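You operate a simulated robot arm through the tools that you are given. There is no shell and no other tool. Be economical: measure what you need, move in short steps, check, and stop when the job is done.

The job below is to be done with a simulated two-armed robot. You get a single attempt, and the scene is never put back.

TASK
Wipe up the spill on the wall worktop surface with the dish cloth and put it back.
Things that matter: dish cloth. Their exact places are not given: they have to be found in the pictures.

It is judged by the outcome, as a careful person would: the job done as asked, and still so three seconds after it is handed in. It fails if anything else is knocked over, pushed out of place, dropped, spilled or broken. Flat cloth is picked up by pressing the open fingertips on it (5 to 10 N) and closing them slowly along it; thin cloth reads only 2 to 8 mm in the jaws.

THE ROBOT
Two 7-joint arms with two-finger grippers on one trunk, on a base that drives. Base frame: it is fixed to the floor where the robot stands at the start and does not move with it; the origin is under the middle of the robot, x ahead of it, y to its left, z up; the surface under the hand at the start is at about z = 910. Lengths are in mm, angles in degrees, forces in N, time in s.
The left shoulder is at the start at [24, 220, 1205], the right one opposite. With the tool pointing down near the work surface each hand reaches from about 200 to 760 mm from the robot's upright axis, wherever it stands, measured 20 degrees to its own side. Payload 2.2 kg a hand.
The TCP of each hand is the grasp point between the finger pads, 19 mm short of the fingertips. In the tool frame z runs along the fingers and y along their closing line. The gripper opens to 116 mm. The gripper's body begins 70 mm behind the TCP.
Orientation is that of the tool frame in the base frame, as a unit quaternion [x, y, z, w]. With the fingers straight down and closing along the base's y, the tool's x points along the base's -x, its y along +y and its z along -z.

THE INTERFACE
- The arms move only by the tool send_rows. It takes "left_series", "right_series" or both (then of equal length, played together; a hand with none holds still); each is a list of rows, each a list of 3 entries, a list of its own where there are three numbers: the finger opening in mm, from 0 to 116, then the shift along the tool's x, y, z in units of 50 mm (1.0 is 50 mm), then the turn, a rotation vector about the tool's x, y, z in units of 4 degrees (1.0 is 4 degrees). In form: [[claw, [dx, dy, dz], [rx, ry, rz]], ...]. A call has 1 to 8 rows; each row shifts and turns the commanded pose from where the row before left it, along the tool's axes as they then stand. A call with a number of a shift or a turn outside -1 to 1 is refused whole. A row lasts 0.2 s, in which the tool goes at most 50 mm and 8.6 degrees; a call with a longer step from one row to the next is refused whole, and so is a gripper value outside its range. A pose out of reach is approached as far as the arm can. The call stops where the force on the tool passes 40 N (or 10 N more than at its start, if that is more) or the arm is blocked; 0.2 s more then pass. The fingers move at their own pace and stop on an object; they squeeze with about 37 N. The grip force told is the motor's: it shows also when the fingers shut on nothing. Time passes only in rows, and 0.2 s behind the last, so rows that do not move let the fingers close. It gives the time, the measured TCP pose, the force on the tool (base axes), the opening and the grip force at its end, in the units of the frame above (readings bear some noise), with the torque about the TCP (base axes, N m) and any sound that the robot's microphone picked up.
- Cameras (640 x 400 px; columns grow to the right, rows downward): "scene" is now at [120.3, -32.7, 1387.6]; the picture's right is [-0.37, -0.93, 0.00], its down [-0.49, 0.19, -0.85] and it looks along [0.79, -0.32, -0.52] (base axes); focal length 250 px, centre (320, 200). "left" rides on the left gripper at [69, 15, -97] in its tool frame; the picture's right is [-0.21, 0.98, 0.00], its down [-0.76, -0.17, -0.63] and it looks along [-0.62, -0.14, 0.77] (tool axes); focal length 251 px, centre (320, 200). "right" rides on the right gripper at [69, -15, -97] in its tool frame; the picture's right is [0.22, 0.98, 0.00], its down [-0.76, 0.17, -0.63] and it looks along [-0.62, 0.14, 0.77] (tool axes); focal length 251 px, centre (320, 200).
- snapshot(camera): a new picture of that camera. It takes no simulated time.
- slide_trunk(by): slides the trunk up (or, below 0, down) by that many mm; the arms and the scene camera ride with it, the base frame stays. It gives what a move gives, with no picture.
- steer(legs): drives the robot by 1 to 6 legs, each [ahead, left, turn to the left] in mm, mm and degrees, along the robot's own axes; the way and the turn of a leg run together, so that a leg with both is an arc; at most 1500 mm and 180 degrees a leg. The arms and the cameras ride along, it lands a little off, and it stops where it bumps. It gives what a move gives.
- aim_head(pan, tilt): turns the head with the scene camera to pan (to the left, within 80 degrees either way) and tilt (down, from -29 to 69), counted from straight ahead of the robot. It gives what a move gives.
- pixel_to_xyz(camera, pixels): for up to 12 pixels [column, row] of the newest picture of that camera ("zoom" is the newest enlarged one), the place [x, y, z] in the base frame of the surface seen there, good to about 2 mm, but the place of the scene camera against the robot may be out by one fixed shift of up to 12 mm in any direction. It takes no simulated time.
- inspect(camera, box): a new picture of the part [left, top, right, bottom] of that camera's present view, enlarged. It takes no simulated time.
- close_job(): hands the job in; it is judged then, once.

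Work in short steps. Measure before you move; look again where a grasp or a placing could have gone wrong, and mend it. You have 80 turns and 58 pictures in all, those below and enlarged ones among them. Open the grippers and draw the arms clear of the work before you hand the job in, unless the task says otherwise; then end with one line.

The tools are called after "Emit:" as name(argument=value, ...) on one line, values as JSON. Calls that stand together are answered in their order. send_rows: Moves the arms, as the interface text tells. Its arguments: {"type":"object","properties":{"left_series":{"type":"array","items":{"type":"array"}},"right_series":{"type":"array","items":{"type":"array"}}},"required":[]} The other tools are called the same way: slide_trunk (by) slides the trunk up or down; steer (legs) drives the base; aim_head (pan, tilt) turns the head that bears the scene camera; snapshot (camera) takes a picture; pixel_to_xyz (camera, pixels) gives the place of the surface under pixels of a picture; inspect (camera, box) takes an enlarged picture of a part of a camera's view; close_job () hands the job in.

At the start:

```text
clock: 0.0
left_tool_pos: [473.8, -6.8, 1192.2]
left_ee_rot: [-0.001, 1.0, -0.001, -0.001]
left_ft_force: [-0.3, -0.4, -0.2]
left_moment: [-0.02, 0.04, -0.01]
left_width: 115.8
left_gripper_force: 0.0
right_tool_pos: [408.6, -428.0, 1189.2]
right_ee_rot: [-0.001, 1.0, -0.002, -0.001]
right_ft_force: [-0.5, -0.9, -0.5]
right_moment: [-0.01, 0.0, 0.0]
right_width: 115.9
right_gripper_force: 0.1
trunk travel left (down, up): [-350.0, 140.0]
robot x, y, heading: [-2.5, 2.2, 0.1]
head pan, tilt: [-21.6, 31.3]
```

scene: 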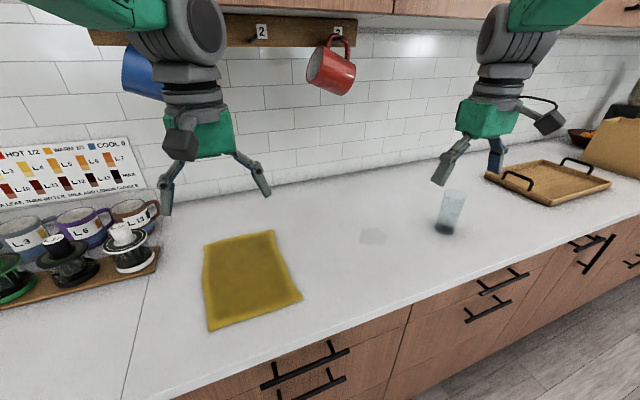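
right: 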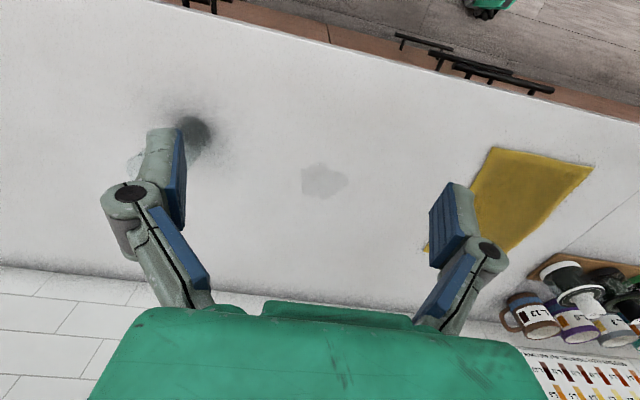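
left: 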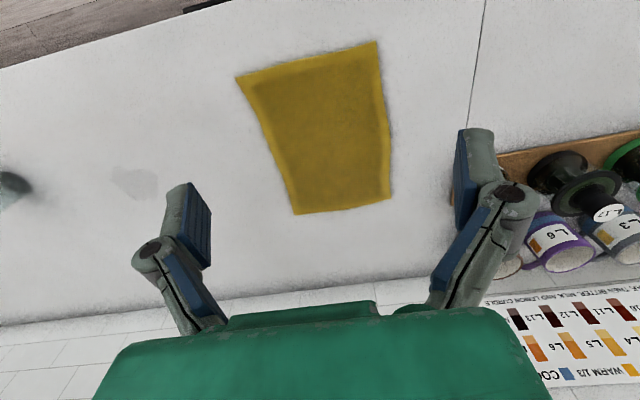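

The scene shows the yellow cloth around (250,278), the spill at (373,236) and a glass at (450,212). I measure them first.

Emit:
pixel_to_xyz(camera="scene", pixels=[[205, 247], [273, 232], [300, 297], [210, 328], [250, 278], [373, 236], [360, 236], [386, 236], [373, 228], [373, 244], [445, 232], [455, 195]])

Emit:
pixel_to_xyz(camera="left", pixels=[[236, 76], [376, 42], [390, 197], [295, 213], [320, 130], [135, 182], [112, 180], [158, 185], [380, 120], [265, 140]])

Emit:
pixel_to_xyz(camera="right", pixels=[[324, 181], [301, 181], [347, 181], [324, 163], [324, 198], [492, 148], [592, 168]])

Emit:
inspect(camera="scene", box=[180, 180, 500, 380])

```text
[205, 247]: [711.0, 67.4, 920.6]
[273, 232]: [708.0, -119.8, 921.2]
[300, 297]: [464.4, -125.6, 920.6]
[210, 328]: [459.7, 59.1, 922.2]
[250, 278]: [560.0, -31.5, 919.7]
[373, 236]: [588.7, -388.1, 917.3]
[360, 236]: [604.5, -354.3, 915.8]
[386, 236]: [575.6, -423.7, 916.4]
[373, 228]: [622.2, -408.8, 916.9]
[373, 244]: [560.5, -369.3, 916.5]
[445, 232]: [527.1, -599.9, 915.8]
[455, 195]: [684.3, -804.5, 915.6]
```

```text
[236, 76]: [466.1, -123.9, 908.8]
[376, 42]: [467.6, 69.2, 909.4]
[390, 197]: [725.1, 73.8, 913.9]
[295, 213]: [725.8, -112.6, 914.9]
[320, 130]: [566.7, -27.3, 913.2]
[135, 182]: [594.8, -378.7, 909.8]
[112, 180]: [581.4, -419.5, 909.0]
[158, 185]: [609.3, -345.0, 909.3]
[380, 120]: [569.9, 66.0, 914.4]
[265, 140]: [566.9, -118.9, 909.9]
```

```text
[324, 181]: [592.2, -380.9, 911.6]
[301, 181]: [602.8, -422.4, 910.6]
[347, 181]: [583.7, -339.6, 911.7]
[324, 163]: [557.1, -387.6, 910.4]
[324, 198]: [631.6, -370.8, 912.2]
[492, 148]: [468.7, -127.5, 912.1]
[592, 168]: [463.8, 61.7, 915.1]
```

```text
2.00 times, centred on (340, 280) of scene
```

zoom: 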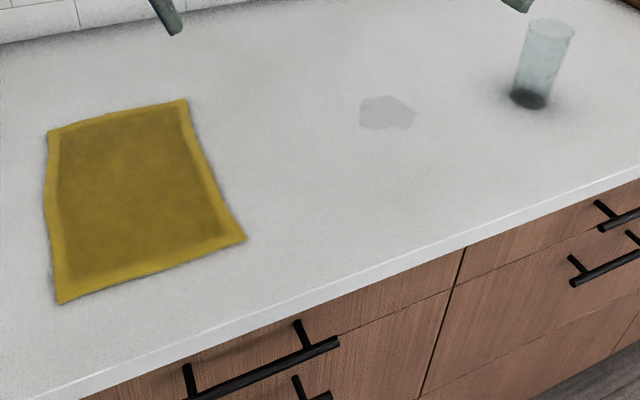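

Cloth spans about x 465–725, y −123…72 (z≈912); the spill is about 80 mm wide around (595,−380). I'll use the right arm: move the left aside and bring the right hand over the cloth's right part, high up.

Emit:
send_rows(left_series=[[116, [0.3, 0.9, 0], [0, 0, 0]], [116, [0.3, 0.9, 0], [0, 0, 0]], [116, [0.3, 0.9, 0], [0, 0, 0]], [116, [0.3, 0.9, 0], [0, 0, 0]], [116, [0.3, 0.9, 0], [0, 0, 0]], [116, [0.3, 0.9, 0], [0, 0, 0]], [116, [0.3, 0.9, 0], [0, 0, 0]], [116, [0, 0, 0], [0, 0, 0]]], right_series=[[116, [0, 0, 0], [0, 0, 0]], [60, [-0.45, 0.85, 0], [0, 0, 0]], [60, [-0.45, 0.85, 0], [0, 0, 0]], [60, [-0.45, 0.85, 0], [0, 0, 0]], [60, [-0.45, 0.85, 0], [0, 0, 0]], [60, [-0.45, 0.85, 0], [0, 0, 0]], [60, [-0.45, 0.85, 0], [0, 0, 0]], [60, [-0.45, 0.85, 0], [0, 0, 0]]])

Emit:
pixel_to_xyz(camera="scene", pixels=[[325, 70], [335, 190], [441, 228], [446, 232], [300, 150]])

```text
clock: 1.8
left_tool_pos: [368.0, 312.1, 1193.2]
left_ee_rot: [0.0, 1.0, -0.001, 0.0]
left_ft_force: [-0.5, -0.2, -0.8]
left_moment: [0.01, 0.04, -0.02]
left_width: 116.1
left_gripper_force: 0.1
right_tool_pos: [565.4, -123.7, 1188.1]
right_ee_rot: [0.0, 1.0, -0.002, 0.0]
right_ft_force: [0.2, 1.2, -0.4]
right_moment: [-0.05, 0.03, 0.03]
right_width: 59.9
right_gripper_force: 0.1
trunk travel left (down, up): [-350.0, 140.0]
robot x, y, heading: [-2.2, 2.5, 0.2]
head pan, tilt: [-21.6, 31.3]
```

```text
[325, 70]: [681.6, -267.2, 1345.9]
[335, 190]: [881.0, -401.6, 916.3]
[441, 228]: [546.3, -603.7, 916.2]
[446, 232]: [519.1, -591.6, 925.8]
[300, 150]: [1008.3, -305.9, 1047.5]
```

The right hand is near (565,−124,1188). I check the scene for clearance, including the hanging red mug.

Emit:
snapshot(camera="scene")

```text
53 pictures are left
```

scene: 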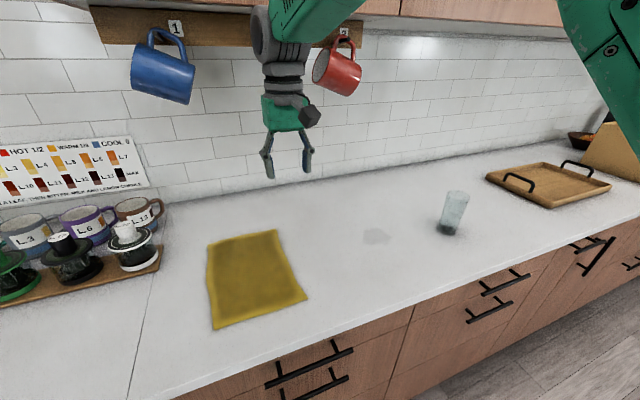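

The arm passes in front of the mugs; I measure the mugs' positions to be sure.

Emit:
pixel_to_xyz(camera="scene", pixels=[[340, 75], [160, 80], [312, 115], [290, 115], [452, 200], [440, 232]])

```text
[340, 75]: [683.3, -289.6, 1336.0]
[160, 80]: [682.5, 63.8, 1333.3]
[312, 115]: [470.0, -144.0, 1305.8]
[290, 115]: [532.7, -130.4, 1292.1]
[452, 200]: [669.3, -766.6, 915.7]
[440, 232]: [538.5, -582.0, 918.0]
```

Mugs hang at x≈680, z≈1300, so I keep the hand low and x near 590. Descend over the cloth's right part at (590,−80) to z≈963.

Emit:
send_rows(right_series=[[60, [0, 0, 0.9], [0, 0, 0]], [60, [0, 0, 0.9], [0, 0, 0]], [60, [-0.25, 0.44, 0.8], [0, 0, 0]], [60, [-0.25, 0.44, 0.8], [0, 0, 0]], [60, [0, 0, 0.7], [0, 0, 0]], [60, [0, 0, 0.4], [0, 0, 0]], [60, [0, 0, 0], [0, 0, 0]]])

Emit:
snapshot(camera="right")

```text
clock: 3.4
left_tool_pos: [366.6, 320.6, 1192.4]
left_ee_rot: [-0.001, 1.0, -0.005, 0.001]
left_ft_force: [-0.4, 1.0, -0.3]
left_moment: [-0.06, -0.03, 0.03]
left_width: 116.0
left_gripper_force: 0.1
right_tool_pos: [587.2, -77.3, 965.0]
right_ee_rot: [-0.001, 1.0, -0.006, 0.001]
right_ft_force: [0.5, 1.2, -0.5]
right_moment: [-0.09, -0.01, 0.0]
right_width: 59.9
right_gripper_force: 0.1
trunk travel left (down, up): [-350.0, 140.0]
robot x, y, heading: [-1.0, 3.4, -0.1]
head pan, tilt: [-21.6, 31.3]
```

```text
52 pictures are left
```

right: 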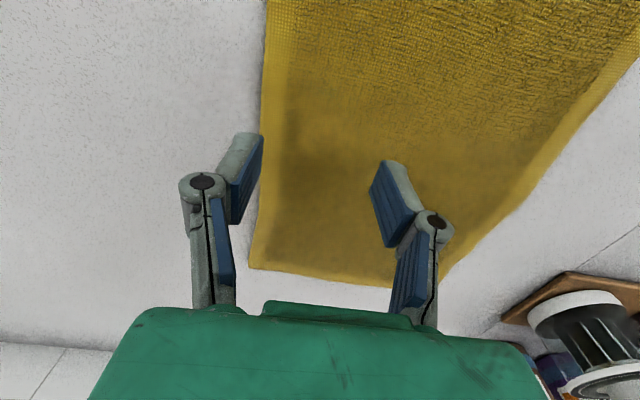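

The outer finger sits at the cloth's right edge (260,140), so I shift 20 mm inward and lower slowly to contact.

Emit:
send_rows(right_series=[[60, [0, 0.4, 0], [0, 0, 0]], [60, [0, 0, 0.3], [0, 0, 0]], [60, [0, 0, 0.16], [0, 0, 0]], [60, [0, 0, 0.08], [0, 0, 0]], [60, [0, 0, 0.04], [0, 0, 0]], [60, [0, 0, 0], [0, 0, 0]]])

```text
clock: 4.8
left_tool_pos: [366.3, 295.5, 1198.6]
left_ee_rot: [-0.001, 1.0, 0.004, 0.002]
left_ft_force: [0.5, -0.2, 0.4]
left_moment: [0.0, 0.01, 0.04]
left_width: 115.9
left_gripper_force: 0.0
right_tool_pos: [588.6, -79.1, 933.9]
right_ee_rot: [0.001, 1.0, 0.003, 0.001]
right_ft_force: [-0.1, -0.6, 0.4]
right_moment: [0.03, -0.05, 0.0]
right_width: 60.1
right_gripper_force: 0.0
trunk travel left (down, up): [-350.0, 140.0]
robot x, y, heading: [0.6, -1.2, 0.2]
head pan, tilt: [-21.6, 31.3]
```

The y reading did not follow the command (and the left hand's y moved too); I let it settle one call and re-read.

Emit:
send_rows(right_series=[[60, [0, 0, 0], [0, 0, 0]], [60, [0, 0, 0], [0, 0, 0]], [60, [0, 0, 0], [0, 0, 0]]])

Emit:
snapshot(camera="right")

```text
clock: 5.6
left_tool_pos: [366.9, 295.1, 1196.5]
left_ee_rot: [0.0, 1.0, 0.003, 0.001]
left_ft_force: [1.0, 0.1, -0.1]
left_moment: [0.0, -0.01, 0.0]
left_width: 116.0
left_gripper_force: 0.0
right_tool_pos: [588.9, -77.7, 933.9]
right_ee_rot: [0.001, 1.0, 0.003, 0.0]
right_ft_force: [0.4, 0.3, -0.5]
right_moment: [0.06, 0.01, -0.02]
right_width: 59.8
right_gripper_force: 0.1
trunk travel left (down, up): [-350.0, 140.0]
robot x, y, heading: [1.1, 0.6, -0.0]
head pan, tilt: [-21.6, 31.3]
```

```text
51 pictures are left
```

right: 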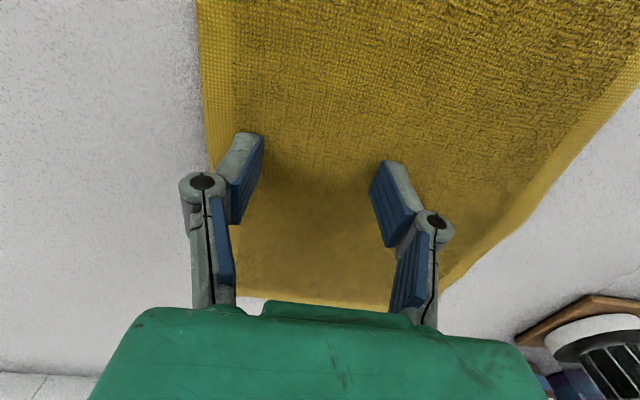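

The fingers are now well inside the cloth edge, at about y −78. No contact yet (force ≈0), so I press down in small steps.

Emit:
send_rows(right_series=[[60, [0, 0, 0.04], [0, 0, 0]], [60, [0, 0, 0.02], [0, 0, 0]], [60, [0, 0, 0], [0, 0, 0]]])

```text
clock: 6.4
left_tool_pos: [366.0, 302.4, 1197.0]
left_ee_rot: [0.0, 1.0, 0.002, 0.0]
left_ft_force: [-0.1, -0.2, -0.1]
left_moment: [-0.02, 0.02, -0.02]
left_width: 115.9
left_gripper_force: 0.1
right_tool_pos: [588.3, -72.2, 932.7]
right_ee_rot: [0.0, 1.0, 0.002, 0.001]
right_ft_force: [0.7, 1.8, 4.7]
right_moment: [0.02, -0.04, 0.01]
right_width: 60.3
right_gripper_force: 0.1
trunk travel left (down, up): [-350.0, 140.0]
robot x, y, heading: [-0.4, -0.1, 0.2]
head pan, tilt: [-21.6, 31.3]
```

Contact with 4.7 N. I press about 1 mm more and close slowly.

Emit:
send_rows(right_series=[[60, [0, 0, 0.025], [0, 0, 0]], [52, [0, 0, 0], [0, 0, 0]], [44, [0, 0, 0], [0, 0, 0]], [36, [0, 0, 0], [0, 0, 0]], [28, [0, 0, 0], [0, 0, 0]], [20, [0, 0, 0], [0, 0, 0]], [12, [0, 0, 0], [0, 0, 0]], [6, [0, 0, 0], [0, 0, 0]]])

Emit:
send_rows(right_series=[[0, [0, 0, 0], [0, 0, 0]], [0, [0, 0, 0], [0, 0, 0]], [0, [0, 0, 0], [0, 0, 0]]])

Emit:
snapshot(camera="right")

```text
clock: 8.2
left_tool_pos: [364.8, 305.8, 1195.8]
left_ee_rot: [0.0, 1.0, 0.0, 0.002]
left_ft_force: [0.0, -0.3, 0.3]
left_moment: [0.01, 0.02, 0.0]
left_width: 115.9
left_gripper_force: 0.1
right_tool_pos: [587.0, -67.0, 931.9]
right_ee_rot: [0.0, 1.0, 0.0, 0.002]
right_ft_force: [0.3, 3.8, 15.6]
right_moment: [0.13, -0.03, 0.02]
right_width: 7.2
right_gripper_force: 35.3
trunk travel left (down, up): [-350.0, 140.0]
robot x, y, heading: [-2.5, -1.2, 0.0]
head pan, tilt: [-21.6, 31.3]
```

```text
clock: 9.0
left_tool_pos: [365.9, 306.7, 1195.3]
left_ee_rot: [0.0, 1.0, -0.001, 0.0]
left_ft_force: [0.6, 0.4, 0.8]
left_moment: [0.0, 0.02, 0.0]
left_width: 116.2
left_gripper_force: 0.2
right_tool_pos: [588.4, -67.9, 931.7]
right_ee_rot: [0.0, 1.0, 0.0, 0.002]
right_ft_force: [-0.2, 4.4, 16.7]
right_moment: [0.15, 0.0, 0.01]
right_width: 7.3
right_gripper_force: 34.9
trunk travel left (down, up): [-350.0, 140.0]
robot x, y, heading: [-1.5, -4.3, -0.2]
head pan, tilt: [-21.6, 31.3]
```

```text
50 pictures are left
```

right: 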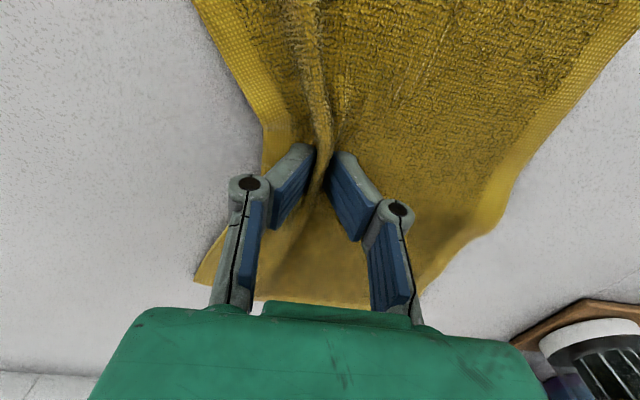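

Cloth is gripped (7.3 mm, fold visible at (318,150)). I raise it 12 mm and drag it toward the spill, to just short of it (y≈−320).

Emit:
send_rows(right_series=[[0, [0, 0, -0.25], [0, 0, 0]], [0, [0, -0.5, 0], [0, 0, 0]], [0, [0, -0.9, 0], [0, 0, 0]], [0, [0, -0.9, 0], [0, 0, 0]], [0, [0, -0.9, 0], [0, 0, 0]], [0, [0, -0.9, 0], [0, 0, 0]], [0, [0, -0.7, 0], [0, 0, 0]], [0, [0, 0, 0], [0, 0, 0]]])

Emit:
snapshot(camera="scene")

```text
clock: 10.8
left_tool_pos: [367.1, 305.0, 1195.2]
left_ee_rot: [0.0, 1.0, 0.0, 0.001]
left_ft_force: [0.1, 0.7, -0.8]
left_moment: [-0.01, 0.03, 0.0]
left_width: 115.8
left_gripper_force: 0.1
right_tool_pos: [589.9, -308.7, 943.6]
right_ee_rot: [0.001, 1.0, 0.001, 0.001]
right_ft_force: [0.1, -0.3, 0.5]
right_moment: [-0.06, -0.01, 0.0]
right_width: 7.2
right_gripper_force: 34.6
trunk travel left (down, up): [-350.0, 140.0]
robot x, y, heading: [-0.6, -3.0, 0.1]
head pan, tilt: [-21.6, 31.3]
```

```text
49 pictures are left
```

scene: 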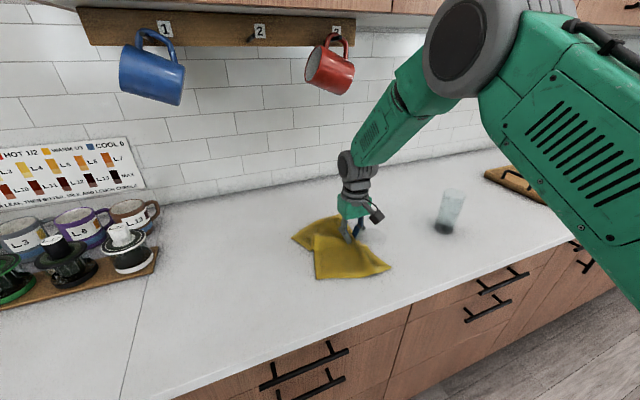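

The cloth followed and is gripped. I lower to light contact and make the first stroke through the middle of the spill to y≈−440.

Emit:
send_rows(right_series=[[0, [0, 0, 0.23], [0, 0, 0]], [0, [0, -0.4, 0], [0, 0, 0]], [0, [0, -0.5, 0], [0, 0, 0]], [0, [0, -0.5, 0], [0, 0, 0]], [0, [0, -0.5, 0], [0, 0, 0]], [0, [0, -0.5, 0], [0, 0, 0]], [0, [0, -0.3, 0], [0, 0, 0]]])

Emit:
inspect(camera="scene", box=[260, 140, 500, 290])

```text
clock: 12.4
left_tool_pos: [366.7, 306.4, 1196.4]
left_ee_rot: [0.0, 1.0, 0.0, 0.001]
left_ft_force: [0.1, 0.0, -0.3]
left_moment: [0.0, -0.04, 0.0]
left_width: 116.2
left_gripper_force: 0.1
right_tool_pos: [586.8, -445.0, 933.0]
right_ee_rot: [0.0, 1.0, 0.0, 0.001]
right_ft_force: [0.1, 3.0, 7.0]
right_moment: [0.02, -0.05, 0.01]
right_width: 7.2
right_gripper_force: 35.1
trunk travel left (down, up): [-350.0, 140.0]
robot x, y, heading: [1.4, 1.2, 0.1]
head pan, tilt: [-21.6, 31.3]
```

```text
2.67 times, centred on (380, 215) of scene
```

zoom: 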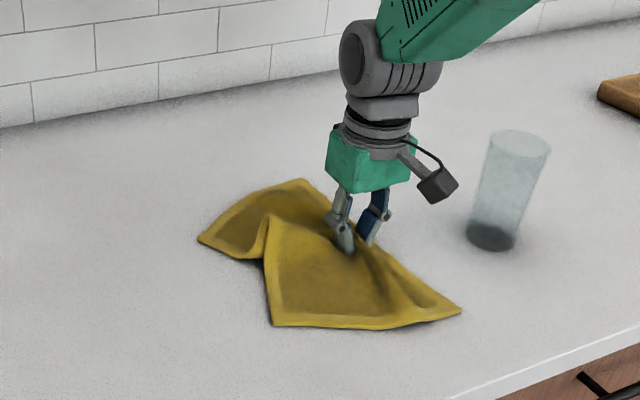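

7 N of contact held during the stroke. I continue a serpentine: x≈607 back to y≈−325, then x≈630 out.

Emit:
send_rows(right_series=[[0, [-0.4, 0, 0], [0, 0, 0]], [0, [0, 0.8, 0], [0, 0, 0]], [0, [0, 0.8, 0], [0, 0, 0]], [0, [0, 0.8, 0], [0, 0, 0]], [0, [-0.45, 0, 0], [0, 0, 0]], [0, [0, -0.8, 0], [0, 0, 0]], [0, [0, -0.8, 0], [0, 0, 0]], [0, [0, -0.8, 0], [0, 0, 0]]])

Emit:
send_rows(right_series=[[0, [0.6, 0, 0], [0, 0, 0]], [0, [0.65, 0, 0], [0, 0, 0]], [0, [0, 0.8, 0], [0, 0, 0]], [0, [0, 0.8, 0], [0, 0, 0]], [0, [0, 0.8, 0], [0, 0, 0]], [0, [0.45, 0, 0], [0, 0, 0]], [0, [0, -0.8, 0], [0, 0, 0]], [0, [0, -0.8, 0], [0, 0, 0]]])

Emit:
inspect(camera="scene", box=[260, 140, 500, 290])

```text
clock: 14.2
left_tool_pos: [366.8, 305.5, 1196.3]
left_ee_rot: [0.001, 1.0, -0.001, 0.001]
left_ft_force: [0.3, 0.0, 0.3]
left_moment: [0.01, -0.04, 0.0]
left_width: 115.9
left_gripper_force: 0.1
right_tool_pos: [631.1, -442.9, 932.3]
right_ee_rot: [-0.001, 1.0, 0.001, 0.001]
right_ft_force: [0.6, 0.8, 9.0]
right_moment: [-0.03, -0.03, -0.04]
right_width: 7.1
right_gripper_force: 35.1
trunk travel left (down, up): [-350.0, 140.0]
robot x, y, heading: [0.2, 0.2, -0.4]
head pan, tilt: [-21.6, 31.3]
```

```text
clock: 16.0
left_tool_pos: [364.8, 302.8, 1196.6]
left_ee_rot: [0.0, 1.0, 0.0, 0.001]
left_ft_force: [-0.2, -0.6, -0.4]
left_moment: [-0.01, 0.0, -0.01]
left_width: 116.1
left_gripper_force: 0.1
right_tool_pos: [544.9, -405.0, 931.6]
right_ee_rot: [-0.001, 1.0, 0.001, 0.003]
right_ft_force: [3.3, 2.8, 10.8]
right_moment: [0.07, -0.04, 0.0]
right_width: 7.4
right_gripper_force: 35.2
trunk travel left (down, up): [-350.0, 140.0]
robot x, y, heading: [-0.8, 1.0, -0.3]
head pan, tilt: [-21.6, 31.3]
```

```text
2.67 times, centred on (380, 215) of scene
```

zoom: 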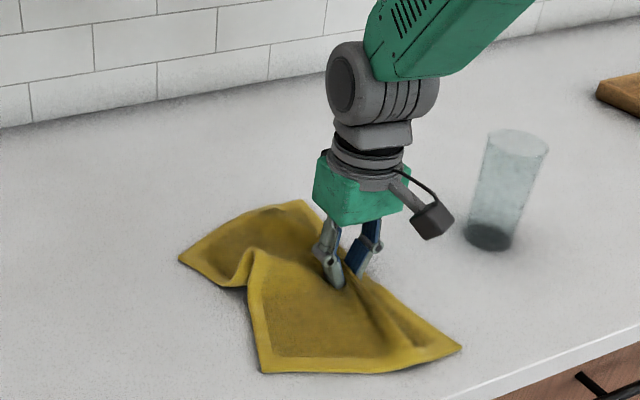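

Strokes covered the whole patch. I finish the last stroke, then lift the cloth and look at the spot.

Emit:
send_rows(right_series=[[0, [0, -0.7, 0], [0, 0, 0]], [0, [-0.3, 0.5, -0.7], [0, 0, 0]], [0, [-0.3, 0.5, -0.7], [0, 0, 0]], [0, [0, 0.7, -0.7], [0, 0, 0]], [0, [0, 0.7, -0.7], [0, 0, 0]], [0, [0, 0.9, 0], [0, 0, 0]], [0, [0, 0.9, 0], [0, 0, 0]], [0, [0, 0.9, 0], [0, 0, 0]]])

Emit:
snapshot(camera="scene")

Emit:
snapshot(camera="right")

```text
clock: 17.8
left_tool_pos: [367.5, 308.2, 1194.4]
left_ee_rot: [-0.001, 1.0, -0.002, 0.001]
left_ft_force: [-0.8, -0.6, -0.5]
left_moment: [0.0, -0.03, -0.01]
left_width: 116.1
left_gripper_force: 0.1
right_tool_pos: [572.9, -178.8, 1070.7]
right_ee_rot: [0.0, 1.0, -0.001, 0.001]
right_ft_force: [-0.3, -0.3, -0.3]
right_moment: [-0.05, 0.02, 0.02]
right_width: 6.9
right_gripper_force: 35.1
trunk travel left (down, up): [-350.0, 140.0]
robot x, y, heading: [0.2, 0.7, -0.1]
head pan, tilt: [-21.6, 31.3]
```

```text
46 pictures are left
```

scene: 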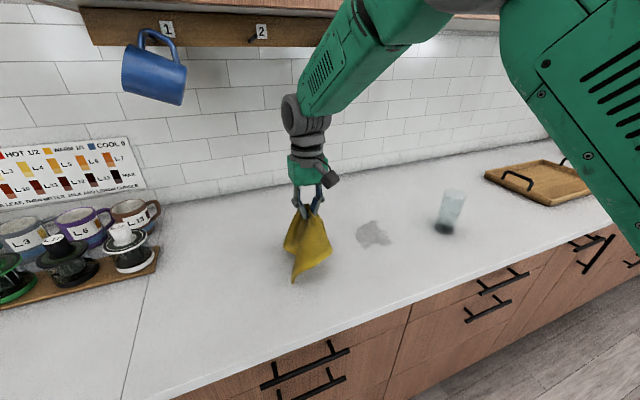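

```text
45 pictures are left
```

right: 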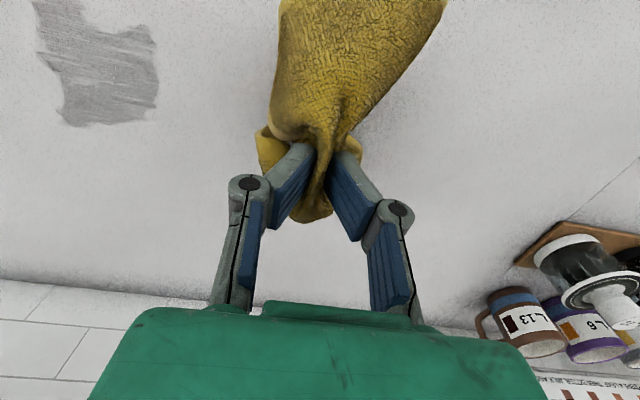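

The spill is streaked but still there: (375,235) in the scene, (100,65) in the right view. I take a closer look to plan more strokes.

Emit:
inspect(camera="scene", box=[330, 200, 426, 260])

Emit:
pixel_to_xyz(camera="right", pixels=[[36, 0], [38, 30], [60, 85], [70, 122], [150, 115], [158, 70], [152, 40], [110, 0]])

```text
6.67 times, centred on (378, 230) of scene
```

zoom: 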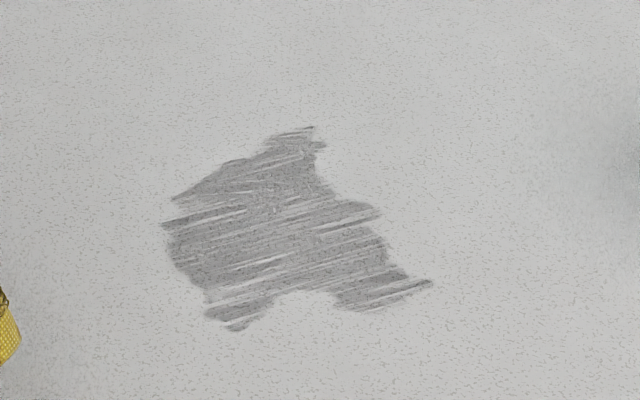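

```text
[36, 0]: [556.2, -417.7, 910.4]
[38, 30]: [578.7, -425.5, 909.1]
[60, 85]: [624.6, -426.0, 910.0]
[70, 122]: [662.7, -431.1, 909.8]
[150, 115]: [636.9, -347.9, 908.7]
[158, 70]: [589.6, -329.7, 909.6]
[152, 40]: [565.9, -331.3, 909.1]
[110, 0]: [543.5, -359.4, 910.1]
```

About an 110×100 mm streaky area remains (x 545–660, y −430…−330). I bring the hanging cloth down over its centre so it bunches into a wad, for firmer strokes.

Emit:
send_rows(right_series=[[0, [-0.18, -0.9, 0], [0, 0, 0]], [0, [-0.18, -0.9, 0], [0, 0, 0]], [0, [-0.18, -0.9, 0], [0, 0, 0]], [0, [0, -0.8, 0.5], [0, 0, 0]], [0, [0, -0.5, 0.8], [0, 0, 0]], [0, [0, 0, 0.8], [0, 0, 0]], [0, [0, 0, 0.5], [0, 0, 0]], [0, [0, 0, 0], [0, 0, 0]]])

Emit:
snapshot(camera="scene")

```text
clock: 19.6
left_tool_pos: [366.0, 305.1, 1195.0]
left_ee_rot: [0.0, 1.0, 0.0, 0.001]
left_ft_force: [-0.6, -1.4, 0.3]
left_moment: [0.0, 0.0, 0.0]
left_width: 116.1
left_gripper_force: 0.0
right_tool_pos: [603.1, -383.9, 942.5]
right_ee_rot: [0.0, 1.0, 0.0, 0.001]
right_ft_force: [0.0, 0.4, 0.5]
right_moment: [-0.03, 0.0, 0.0]
right_width: 6.8
right_gripper_force: 35.3
trunk travel left (down, up): [-350.0, 140.0]
robot x, y, heading: [3.8, 3.0, 0.1]
head pan, tilt: [-21.6, 31.3]
```

```text
43 pictures are left
```

scene: 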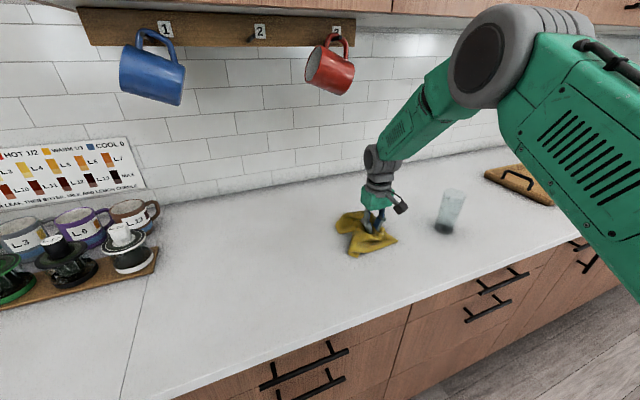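

The wad sits on the spill without pressure yet. I press down to ≈931.5 mm and check the force.

Emit:
send_rows(right_series=[[0, [0, 0, 0.18], [0, 0, 0]], [0, [0, 0, 0.04], [0, 0, 0]], [0, [0, 0, 0], [0, 0, 0]]])

```text
clock: 20.4
left_tool_pos: [365.5, 305.6, 1195.8]
left_ee_rot: [0.0, 1.0, -0.001, 0.002]
left_ft_force: [0.1, 0.5, -0.1]
left_moment: [0.03, -0.03, -0.01]
left_width: 116.1
left_gripper_force: 0.1
right_tool_pos: [603.5, -383.8, 934.3]
right_ee_rot: [0.001, 1.0, -0.002, 0.004]
right_ft_force: [1.0, -4.4, 19.8]
right_moment: [-0.18, 0.06, -0.02]
right_width: 7.3
right_gripper_force: 35.0
trunk travel left (down, up): [-350.0, 140.0]
robot x, y, heading: [-0.2, 0.0, -0.0]
head pan, tilt: [-21.6, 31.3]
```

20 N with the doubled cloth. Now strokes along x, stepping y from −424 to −324 (20 mm pitch).

Emit:
send_rows(right_series=[[0, [0, -0.8, 0], [0, 0, 0]], [0, [-0.6, 0, 0], [0, 0, 0]], [0, [-0.6, 0, 0], [0, 0, 0]], [0, [0.9, 0, 0], [0, 0, 0]], [0, [0.9, 0, 0], [0, 0, 0]], [0, [0.8, 0, 0], [0, 0, 0]], [0, [0, 0.4, 0], [0, 0, 0]]])

Emit:
send_rows(right_series=[[0, [-0.9, 0, 0], [0, 0, 0]], [0, [-0.9, 0, 0], [0, 0, 0]], [0, [-0.8, 0, 0], [0, 0, 0]], [0, [0, 0.4, 0], [0, 0, 0]], [0, [0.9, 0, 0], [0, 0, 0]], [0, [0.9, 0, 0], [0, 0, 0]], [0, [0.8, 0, 0], [0, 0, 0]], [0, [0, 0.4, 0], [0, 0, 0]]])

Emit:
send_rows(right_series=[[0, [-0.9, 0, 0], [0, 0, 0]], [0, [-0.9, 0, 0], [0, 0, 0]], [0, [-0.8, 0, 0], [0, 0, 0]], [0, [0, 0.4, 0], [0, 0, 0]], [0, [0.9, 0, 0], [0, 0, 0]], [0, [0.9, 0, 0], [0, 0, 0]], [0, [0.8, 0, 0], [0, 0, 0]], [0, [0, 0.4, 0], [0, 0, 0]]])

Emit:
snapshot(camera="scene")

```text
clock: 22.0
left_tool_pos: [365.2, 304.9, 1196.7]
left_ee_rot: [0.001, 1.0, 0.002, 0.002]
left_ft_force: [0.7, 0.4, -0.8]
left_moment: [0.03, 0.04, 0.01]
left_width: 116.0
left_gripper_force: 0.1
right_tool_pos: [531.5, -407.8, 933.7]
right_ee_rot: [0.001, 1.0, -0.001, 0.003]
right_ft_force: [-0.3, -10.4, 28.1]
right_moment: [-0.27, 0.08, 0.0]
right_width: 7.1
right_gripper_force: 35.3
trunk travel left (down, up): [-350.0, 140.0]
robot x, y, heading: [0.4, 1.2, -0.0]
head pan, tilt: [-21.6, 31.3]
```

```text
clock: 23.8
left_tool_pos: [364.1, 300.9, 1197.2]
left_ee_rot: [0.0, 1.0, 0.001, 0.002]
left_ft_force: [0.1, 0.8, -0.1]
left_moment: [0.03, -0.01, 0.0]
left_width: 115.9
left_gripper_force: 0.0
right_tool_pos: [531.8, -371.2, 932.3]
right_ee_rot: [0.0, 1.0, 0.0, 0.003]
right_ft_force: [1.9, -14.4, 36.5]
right_moment: [-0.39, 0.05, 0.02]
right_width: 7.2
right_gripper_force: 35.0
trunk travel left (down, up): [-350.0, 140.0]
robot x, y, heading: [-3.5, -2.3, -0.1]
head pan, tilt: [-21.6, 31.3]
```

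```text
clock: 25.6
left_tool_pos: [365.1, 298.8, 1198.4]
left_ee_rot: [0.0, 1.0, 0.002, 0.002]
left_ft_force: [-0.1, -1.0, -0.1]
left_moment: [0.04, 0.02, 0.0]
left_width: 116.0
left_gripper_force: 0.0
right_tool_pos: [532.4, -332.8, 932.4]
right_ee_rot: [0.001, 1.0, 0.001, 0.005]
right_ft_force: [3.8, -14.0, 36.0]
right_moment: [-0.37, -0.11, 0.05]
right_width: 7.1
right_gripper_force: 34.8
trunk travel left (down, up): [-350.0, 140.0]
robot x, y, heading: [-1.7, 1.8, 0.3]
head pan, tilt: [-21.6, 31.3]
```

```text
42 pictures are left
```

scene: 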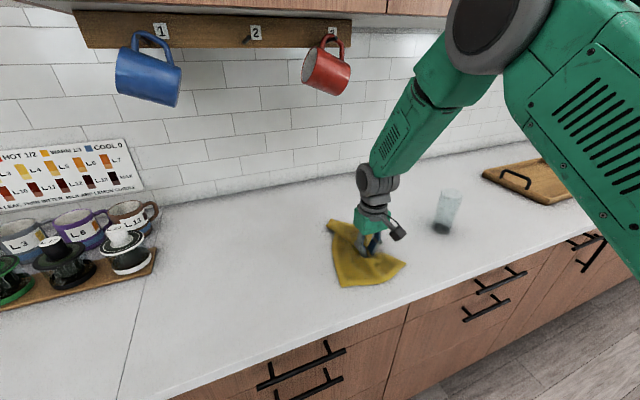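

Force crept to 36 N, so I'll use less next time. I lift clear to +y and look at the spot.

Emit:
send_rows(right_series=[[0, [0, 0, -0.4], [0, 0, 0]], [0, [-0.5, 0.3, -0.7], [0, 0, 0]], [0, [-0.5, 0.3, -0.8], [0, 0, 0]], [0, [0, 0.6, -0.7], [0, 0, 0]], [0, [0, 0.9, 0], [0, 0, 0]], [0, [0, 0.9, 0], [0, 0, 0]]])

Emit:
inspect(camera="scene", box=[250, 160, 490, 310])

Emit:
snapshot(camera="right")

```text
clock: 27.0
left_tool_pos: [367.2, 312.2, 1193.0]
left_ee_rot: [0.0, 1.0, -0.002, 0.0]
left_ft_force: [-0.4, -0.1, 1.4]
left_moment: [0.02, -0.03, 0.05]
left_width: 116.0
left_gripper_force: 0.1
right_tool_pos: [582.9, -167.0, 1063.1]
right_ee_rot: [0.001, 1.0, -0.003, -0.001]
right_ft_force: [-0.7, 1.4, -0.1]
right_moment: [-0.02, 0.0, 0.03]
right_width: 7.0
right_gripper_force: 35.0
trunk travel left (down, up): [-350.0, 140.0]
robot x, y, heading: [-3.8, 1.2, -0.0]
head pan, tilt: [-21.6, 31.3]
```

```text
2.67 times, centred on (370, 235) of scene
```

zoom: 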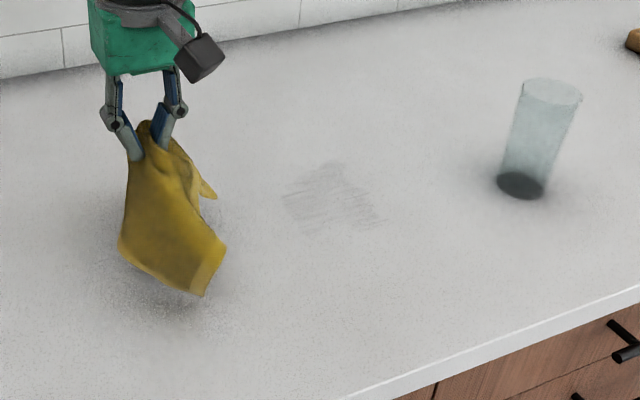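

```text
40 pictures are left
```

right: 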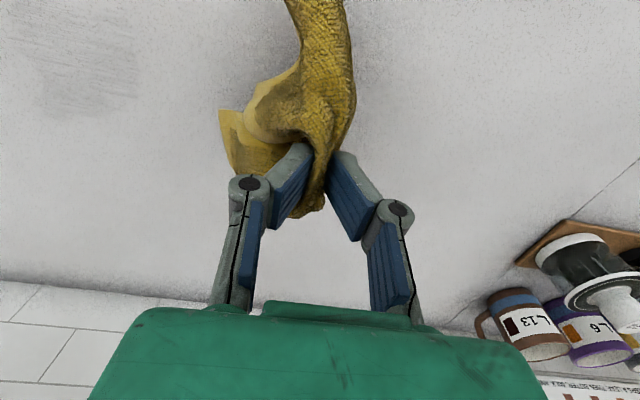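

Much fainter now; one or two more passes should do. Back down onto the spot with about 20 N.

Emit:
send_rows(right_series=[[0, [-0.2, -0.9, 0], [0, 0, 0]], [0, [-0.2, -0.9, 0], [0, 0, 0]], [0, [0, -0.9, 0], [0, 0, 0]], [0, [0, -0.8, 0.5], [0, 0, 0]], [0, [0, -0.8, 0.5], [0, 0, 0]], [0, [0, 0, 0.8], [0, 0, 0]], [0, [0, 0, 0.6], [0, 0, 0]], [0, [0, 0, 0.13], [0, 0, 0]]])

```text
clock: 28.8
left_tool_pos: [365.9, 309.7, 1194.8]
left_ee_rot: [0.0, 1.0, -0.002, 0.001]
left_ft_force: [-0.2, 0.8, 0.0]
left_moment: [0.01, 0.0, 0.0]
left_width: 115.8
left_gripper_force: 0.1
right_tool_pos: [601.0, -387.2, 935.9]
right_ee_rot: [0.0, 1.0, -0.001, 0.003]
right_ft_force: [1.3, -1.2, 4.6]
right_moment: [-0.09, -0.04, -0.01]
right_width: 6.9
right_gripper_force: 35.0
trunk travel left (down, up): [-350.0, 140.0]
robot x, y, heading: [-1.1, 2.1, -0.1]
head pan, tilt: [-21.6, 31.3]
```

Contact 4.6 N; I press 1.5 mm more and repeat the strokes along x, offset in y.

Emit:
send_rows(right_series=[[0, [0, -0.9, 0.03], [0, 0, 0]], [0, [-0.6, 0, 0], [0, 0, 0]], [0, [-0.6, 0, 0], [0, 0, 0]], [0, [0.9, 0, 0], [0, 0, 0]], [0, [0.9, 0, 0], [0, 0, 0]], [0, [0.8, 0, 0], [0, 0, 0]], [0, [0, 0.4, 0], [0, 0, 0]]])

Emit:
send_rows(right_series=[[0, [-0.9, 0, 0], [0, 0, 0]], [0, [-0.9, 0, 0], [0, 0, 0]], [0, [-0.8, 0, 0], [0, 0, 0]], [0, [0, 0.4, 0], [0, 0, 0]], [0, [0.9, 0, 0], [0, 0, 0]], [0, [0.9, 0, 0], [0, 0, 0]], [0, [0.8, 0, 0], [0, 0, 0]], [0, [0, 0.4, 0], [0, 0, 0]]])

Emit:
send_rows(right_series=[[0, [-0.9, 0, 0], [0, 0, 0]], [0, [-0.9, 0, 0], [0, 0, 0]], [0, [-0.8, 0, 0], [0, 0, 0]], [0, [0, 0.4, 0], [0, 0, 0]], [0, [0.9, 0, 0], [0, 0, 0]], [0, [0.9, 0, 0], [0, 0, 0]], [0, [0.8, 0, 0], [0, 0, 0]], [0, [0, 0.4, 0], [0, 0, 0]]])

```text
clock: 30.4
left_tool_pos: [365.8, 303.7, 1196.3]
left_ee_rot: [0.0, 1.0, 0.0, 0.001]
left_ft_force: [0.6, 0.3, 0.4]
left_moment: [0.01, 0.01, 0.03]
left_width: 115.9
left_gripper_force: 0.0
right_tool_pos: [531.7, -417.6, 933.5]
right_ee_rot: [0.0, 1.0, -0.001, 0.0]
right_ft_force: [-0.8, -6.5, 18.7]
right_moment: [-0.07, -0.02, -0.02]
right_width: 7.3
right_gripper_force: 35.0
trunk travel left (down, up): [-350.0, 140.0]
robot x, y, heading: [-3.6, -0.2, 0.2]
head pan, tilt: [-21.6, 31.3]
```

```text
clock: 32.2
left_tool_pos: [364.8, 302.5, 1198.2]
left_ee_rot: [-0.001, 1.0, 0.001, 0.001]
left_ft_force: [0.3, 0.6, -1.0]
left_moment: [0.02, 0.01, 0.0]
left_width: 116.0
left_gripper_force: 0.0
right_tool_pos: [531.1, -377.3, 933.0]
right_ee_rot: [0.001, 1.0, -0.001, 0.003]
right_ft_force: [0.6, -9.3, 27.9]
right_moment: [-0.07, -0.07, -0.08]
right_width: 7.1
right_gripper_force: 34.9
trunk travel left (down, up): [-350.0, 140.0]
robot x, y, heading: [-7.0, -0.6, 0.1]
head pan, tilt: [-21.6, 31.3]
```

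```text
clock: 34.0
left_tool_pos: [367.3, 302.4, 1196.1]
left_ee_rot: [-0.001, 1.0, 0.0, 0.002]
left_ft_force: [0.4, 0.2, 0.0]
left_moment: [0.01, 0.01, -0.01]
left_width: 116.1
left_gripper_force: 0.0
right_tool_pos: [531.8, -337.5, 934.3]
right_ee_rot: [0.001, 1.0, 0.0, 0.0]
right_ft_force: [-1.6, -4.3, 12.0]
right_moment: [0.0, -0.02, -0.01]
right_width: 6.9
right_gripper_force: 35.4
trunk travel left (down, up): [-350.0, 140.0]
robot x, y, heading: [2.5, -2.4, 0.1]
head pan, tilt: [-21.6, 31.3]
```

Forces 12–28 N. I add cross strokes along y on the way back, then lift.

Emit:
send_rows(right_series=[[0, [-0.3, 0, 0], [0, 0, 0]], [0, [0, -0.9, 0], [0, 0, 0]], [0, [0, -0.9, 0], [0, 0, 0]], [0, [-0.5, 0, 0], [0, 0, 0]], [0, [0, 0.9, 0], [0, 0, 0]], [0, [0, 0.9, 0], [0, 0, 0]], [0, [-0.5, 0, 0], [0, 0, 0]]])

Emit:
send_rows(right_series=[[0, [0, -0.9, 0], [0, 0, 0]], [0, [0, -0.9, 0], [0, 0, 0]], [0, [-0.5, 0, 0], [0, 0, 0]], [0, [0, 0.9, 0], [0, 0, 0]], [0, [0, 0.9, 0], [0, 0, 0]], [0, [-0.5, 0, 0], [0, 0, 0]], [0, [0, -0.9, 0], [0, 0, 0]], [0, [0, -0.9, 0], [0, 0, 0]]])

Emit:
send_rows(right_series=[[0, [0, 0, -0.4], [0, 0, 0]], [0, [0.4, 0.3, -0.7], [0, 0, 0]], [0, [0.4, 0.6, -0.6], [0, 0, 0]], [0, [0.2, 0.6, -0.7], [0, 0, 0]], [0, [0, 0.95, 0], [0, 0, 0]], [0, [0, 0.95, 0], [0, 0, 0]], [0, [0, 0.95, 0], [0, 0, 0]], [0, [0, 0.95, 0], [0, 0, 0]]])

Emit:
inspect(camera="scene", box=[250, 160, 490, 310])

Emit:
snapshot(camera="right")

```text
clock: 35.6
left_tool_pos: [367.0, 306.8, 1196.2]
left_ee_rot: [0.0, 1.0, -0.001, 0.0]
left_ft_force: [-0.1, 0.2, 0.3]
left_moment: [0.03, 0.01, 0.01]
left_width: 116.0
left_gripper_force: 0.0
right_tool_pos: [597.7, -329.4, 933.3]
right_ee_rot: [0.0, 1.0, 0.0, 0.003]
right_ft_force: [-1.6, 7.4, 19.6]
right_moment: [0.22, 0.0, 0.05]
right_width: 7.3
right_gripper_force: 35.5
trunk travel left (down, up): [-350.0, 140.0]
robot x, y, heading: [-0.3, -1.0, 0.0]
head pan, tilt: [-21.6, 31.3]
```

```text
clock: 37.4
left_tool_pos: [365.1, 301.6, 1196.8]
left_ee_rot: [0.0, 1.0, 0.002, 0.002]
left_ft_force: [1.5, -0.3, -0.7]
left_moment: [0.01, 0.01, 0.05]
left_width: 116.0
left_gripper_force: 0.0
right_tool_pos: [646.2, -428.2, 933.3]
right_ee_rot: [-0.001, 1.0, 0.002, 0.003]
right_ft_force: [0.1, 5.7, 16.7]
right_moment: [0.19, -0.02, 0.01]
right_width: 7.3
right_gripper_force: 34.7
trunk travel left (down, up): [-350.0, 140.0]
robot x, y, heading: [0.1, 1.3, -0.2]
head pan, tilt: [-21.6, 31.3]
```

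```text
clock: 39.2
left_tool_pos: [367.2, 308.3, 1194.3]
left_ee_rot: [0.0, 1.0, -0.001, 0.0]
left_ft_force: [0.0, -0.5, 0.5]
left_moment: [-0.02, -0.03, -0.01]
left_width: 115.9
left_gripper_force: 0.0
right_tool_pos: [599.0, -154.4, 1054.4]
right_ee_rot: [0.0, 1.0, -0.001, 0.0]
right_ft_force: [-0.6, 0.8, 0.9]
right_moment: [-0.03, 0.02, -0.01]
right_width: 7.2
right_gripper_force: 35.4
trunk travel left (down, up): [-350.0, 140.0]
robot x, y, heading: [0.6, -0.7, -0.0]
head pan, tilt: [-21.6, 31.3]
```

```text
2.67 times, centred on (370, 235) of scene
```

zoom: 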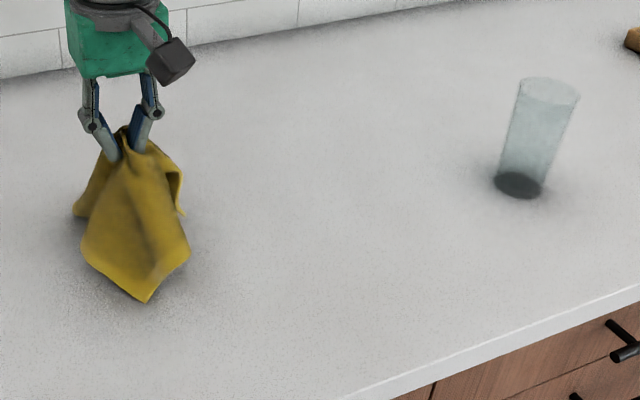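

```text
38 pictures are left
```

right: 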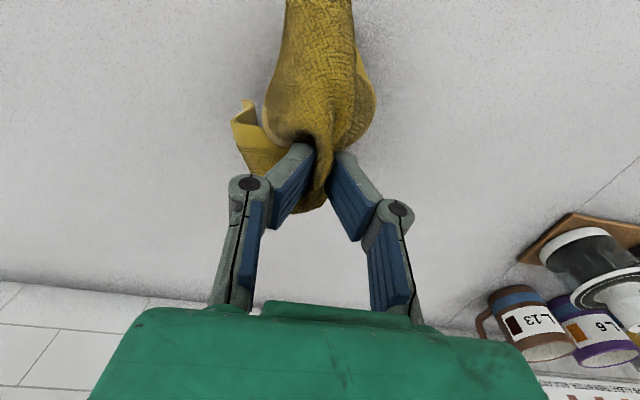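

The patch looks gone. I verify with a stronger enlargement.

Emit:
inspect(camera="scene", box=[330, 200, 426, 260])

```text
6.67 times, centred on (378, 230) of scene
```

zoom: 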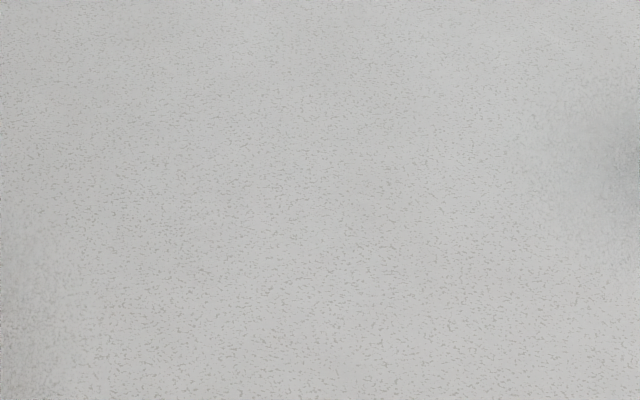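

The worktop is clean. Now I carry the cloth to y≈+60 so its tail touches at the old left edge, ready to lay it toward −y.

Emit:
send_rows(right_series=[[0, [0, 0.5, -0.5], [0, 0, 0]], [0, [0, 0.9, 0], [0, 0, 0]], [0, [0, 0.9, 0], [0, 0, 0]], [0, [0, 0.9, 0], [0, 0, 0]], [0, [0, 0.9, 0], [0, 0, 0]], [0, [0, 0.3, 0], [0, 0, 0]], [0, [0, 0, 0], [0, 0, 0]], [0, [0, 0, 0], [0, 0, 0]]])

Emit:
snapshot(camera="scene")

```text
clock: 41.0
left_tool_pos: [366.9, 305.0, 1195.6]
left_ee_rot: [-0.001, 1.0, 0.0, 0.0]
left_ft_force: [-0.3, 0.0, 0.0]
left_moment: [0.03, -0.01, 0.0]
left_width: 116.1
left_gripper_force: 0.0
right_tool_pos: [601.9, 59.3, 1075.4]
right_ee_rot: [0.002, 1.0, -0.001, -0.001]
right_ft_force: [0.2, -0.4, 0.2]
right_moment: [0.01, 0.0, 0.03]
right_width: 6.8
right_gripper_force: 34.6
trunk travel left (down, up): [-350.0, 140.0]
robot x, y, heading: [-0.2, -0.2, -0.0]
head pan, tilt: [-21.6, 31.3]
```

```text
36 pictures are left
```

scene: 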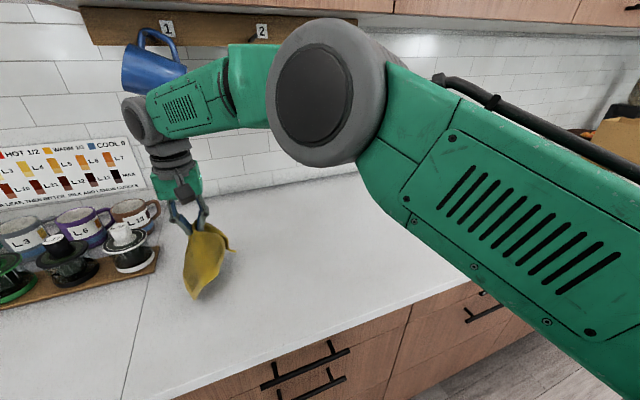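

The cloth hangs clear over the old left side. I lower and sweep toward −y to lay it out.

Emit:
send_rows(right_series=[[0, [0, 0, 0.6], [0, 0, 0]], [0, [0, -0.3, 0.5], [0, 0, 0]], [0, [0, -0.5, 0.4], [0, 0, 0]], [0, [0, -0.6, 0.4], [0, 0, 0]], [0, [0, -0.6, 0.35], [0, 0, 0]], [0, [0, -0.6, 0.3], [0, 0, 0]], [0, [0, -0.3, 0.15], [0, 0, 0]], [0, [0, 0, 0], [0, 0, 0]]])

Emit:
snapshot(camera="scene")

Emit:
snapshot(camera="right")

```text
clock: 42.8
left_tool_pos: [366.9, 306.4, 1195.4]
left_ee_rot: [0.0, 1.0, 0.001, 0.0]
left_ft_force: [0.2, -0.6, 1.0]
left_moment: [-0.01, -0.02, 0.04]
left_width: 116.1
left_gripper_force: 0.2
right_tool_pos: [598.7, -84.1, 943.7]
right_ee_rot: [0.0, 1.0, -0.001, 0.001]
right_ft_force: [0.1, -0.7, 0.0]
right_moment: [-0.01, -0.04, -0.01]
right_width: 7.6
right_gripper_force: 35.0
trunk travel left (down, up): [-350.0, 140.0]
robot x, y, heading: [2.1, -2.0, 0.1]
head pan, tilt: [-21.6, 31.3]
```

```text
35 pictures are left
```

scene: 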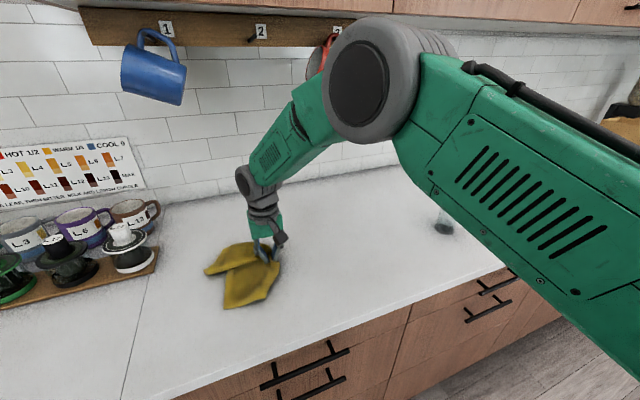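

```text
34 pictures are left
```

right: 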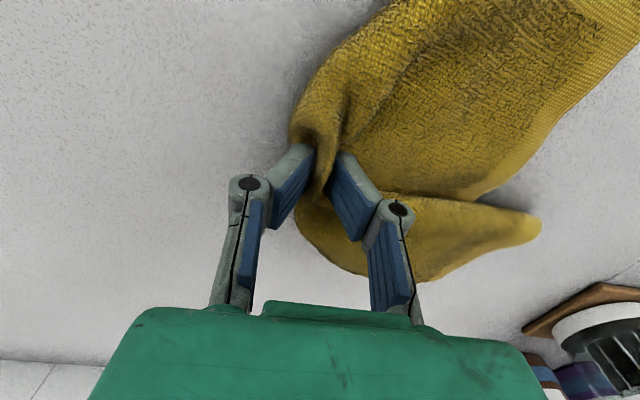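

The cloth lies back at its place, somewhat folded. I lower to contact and open slowly so the pinched fold spreads out again, then look.

Emit:
send_rows(right_series=[[0, [0, 0, 0.2], [0, 0, 0]], [14, [0, 0, 0], [0, 0, 0]], [26, [0, 0, 0], [0, 0, 0]], [38, [0, 0, 0], [0, 0, 0]], [50, [0, 0, 0], [0, 0, 0]], [62, [0, 0, 0], [0, 0, 0]], [62, [0, 0, 0], [0, 0, 0]]])

Emit:
send_rows(right_series=[[62, [0, 0, -0.4], [0, 0, 0]], [62, [0, 0, -0.8], [0, 0, 0]], [62, [0, -0.3, -0.8], [0, 0, 0]], [62, [0.3, -0.9, 0], [0, 0, 0]], [62, [0.3, -0.9, 0], [0, 0, 0]], [62, [0.3, -0.9, 0], [0, 0, 0]], [62, [0.3, -0.9, 0], [0, 0, 0]], [62, [0.3, -0.9, 0], [0, 0, 0]]])

Emit:
snapshot(camera="scene")

Emit:
inspect(camera="scene", box=[160, 200, 352, 320])

```text
clock: 44.4
left_tool_pos: [366.1, 305.5, 1196.6]
left_ee_rot: [-0.001, 1.0, 0.0, 0.0]
left_ft_force: [0.8, -0.1, 0.2]
left_moment: [0.01, -0.01, 0.02]
left_width: 116.2
left_gripper_force: 0.0
right_tool_pos: [598.4, -82.8, 932.7]
right_ee_rot: [0.001, 1.0, 0.0, 0.001]
right_ft_force: [-0.8, 0.0, 3.5]
right_moment: [0.08, 0.01, 0.03]
right_width: 63.4
right_gripper_force: 0.0
trunk travel left (down, up): [-350.0, 140.0]
robot x, y, heading: [2.6, 3.5, 0.0]
head pan, tilt: [-21.6, 31.3]
```

```text
clock: 46.2
left_tool_pos: [366.8, 304.4, 1196.9]
left_ee_rot: [-0.001, 1.0, 0.001, 0.0]
left_ft_force: [0.1, -0.2, 0.7]
left_moment: [-0.02, 0.0, -0.01]
left_width: 116.1
left_gripper_force: 0.0
right_tool_pos: [521.8, -325.7, 1031.7]
right_ee_rot: [-0.001, 1.0, 0.001, 0.001]
right_ft_force: [-0.5, -0.1, -0.3]
right_moment: [0.05, -0.06, -0.02]
right_width: 62.2
right_gripper_force: 0.0
trunk travel left (down, up): [-350.0, 140.0]
robot x, y, heading: [-0.9, -1.0, -0.1]
head pan, tilt: [-21.6, 31.3]
```

```text
33 pictures are left
```

scene: 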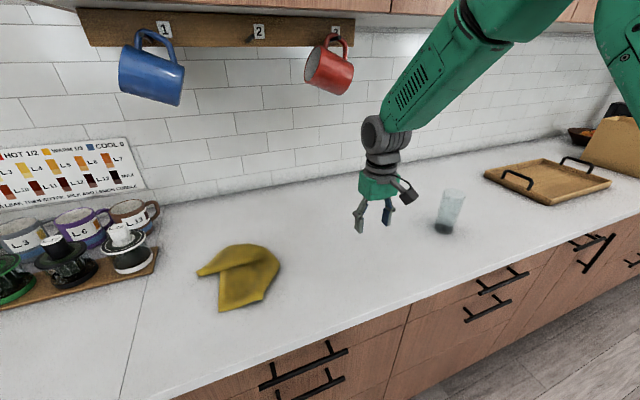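

```text
3.33 times, centred on (256, 260) of scene
```

zoom: 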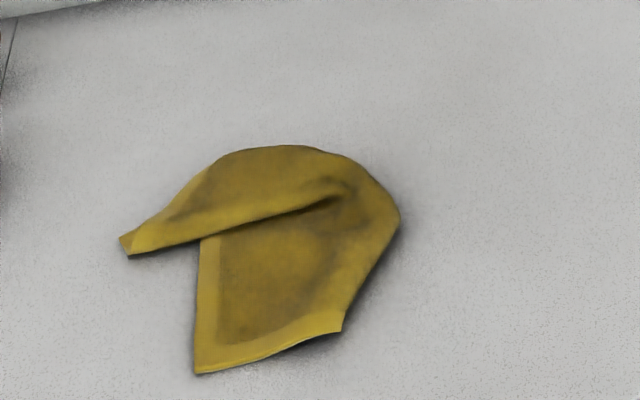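

The worktop is clean, mugs and glass unmoved, and the cloth is back but folded. I measure its outline against the original to judge position.

Emit:
pixel_to_xyz(camera="zoom", pixels=[[122, 240], [130, 254], [230, 152], [310, 150], [398, 215], [340, 330], [196, 372], [204, 240], [260, 290], [330, 185], [260, 215]])

```text
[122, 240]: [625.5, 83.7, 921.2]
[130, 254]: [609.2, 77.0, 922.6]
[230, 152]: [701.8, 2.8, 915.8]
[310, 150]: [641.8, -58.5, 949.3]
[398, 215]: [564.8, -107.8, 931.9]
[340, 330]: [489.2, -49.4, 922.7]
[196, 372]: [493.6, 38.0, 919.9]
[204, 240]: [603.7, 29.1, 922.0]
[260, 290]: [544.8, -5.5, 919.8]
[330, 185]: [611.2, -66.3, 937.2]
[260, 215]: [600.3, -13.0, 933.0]
```

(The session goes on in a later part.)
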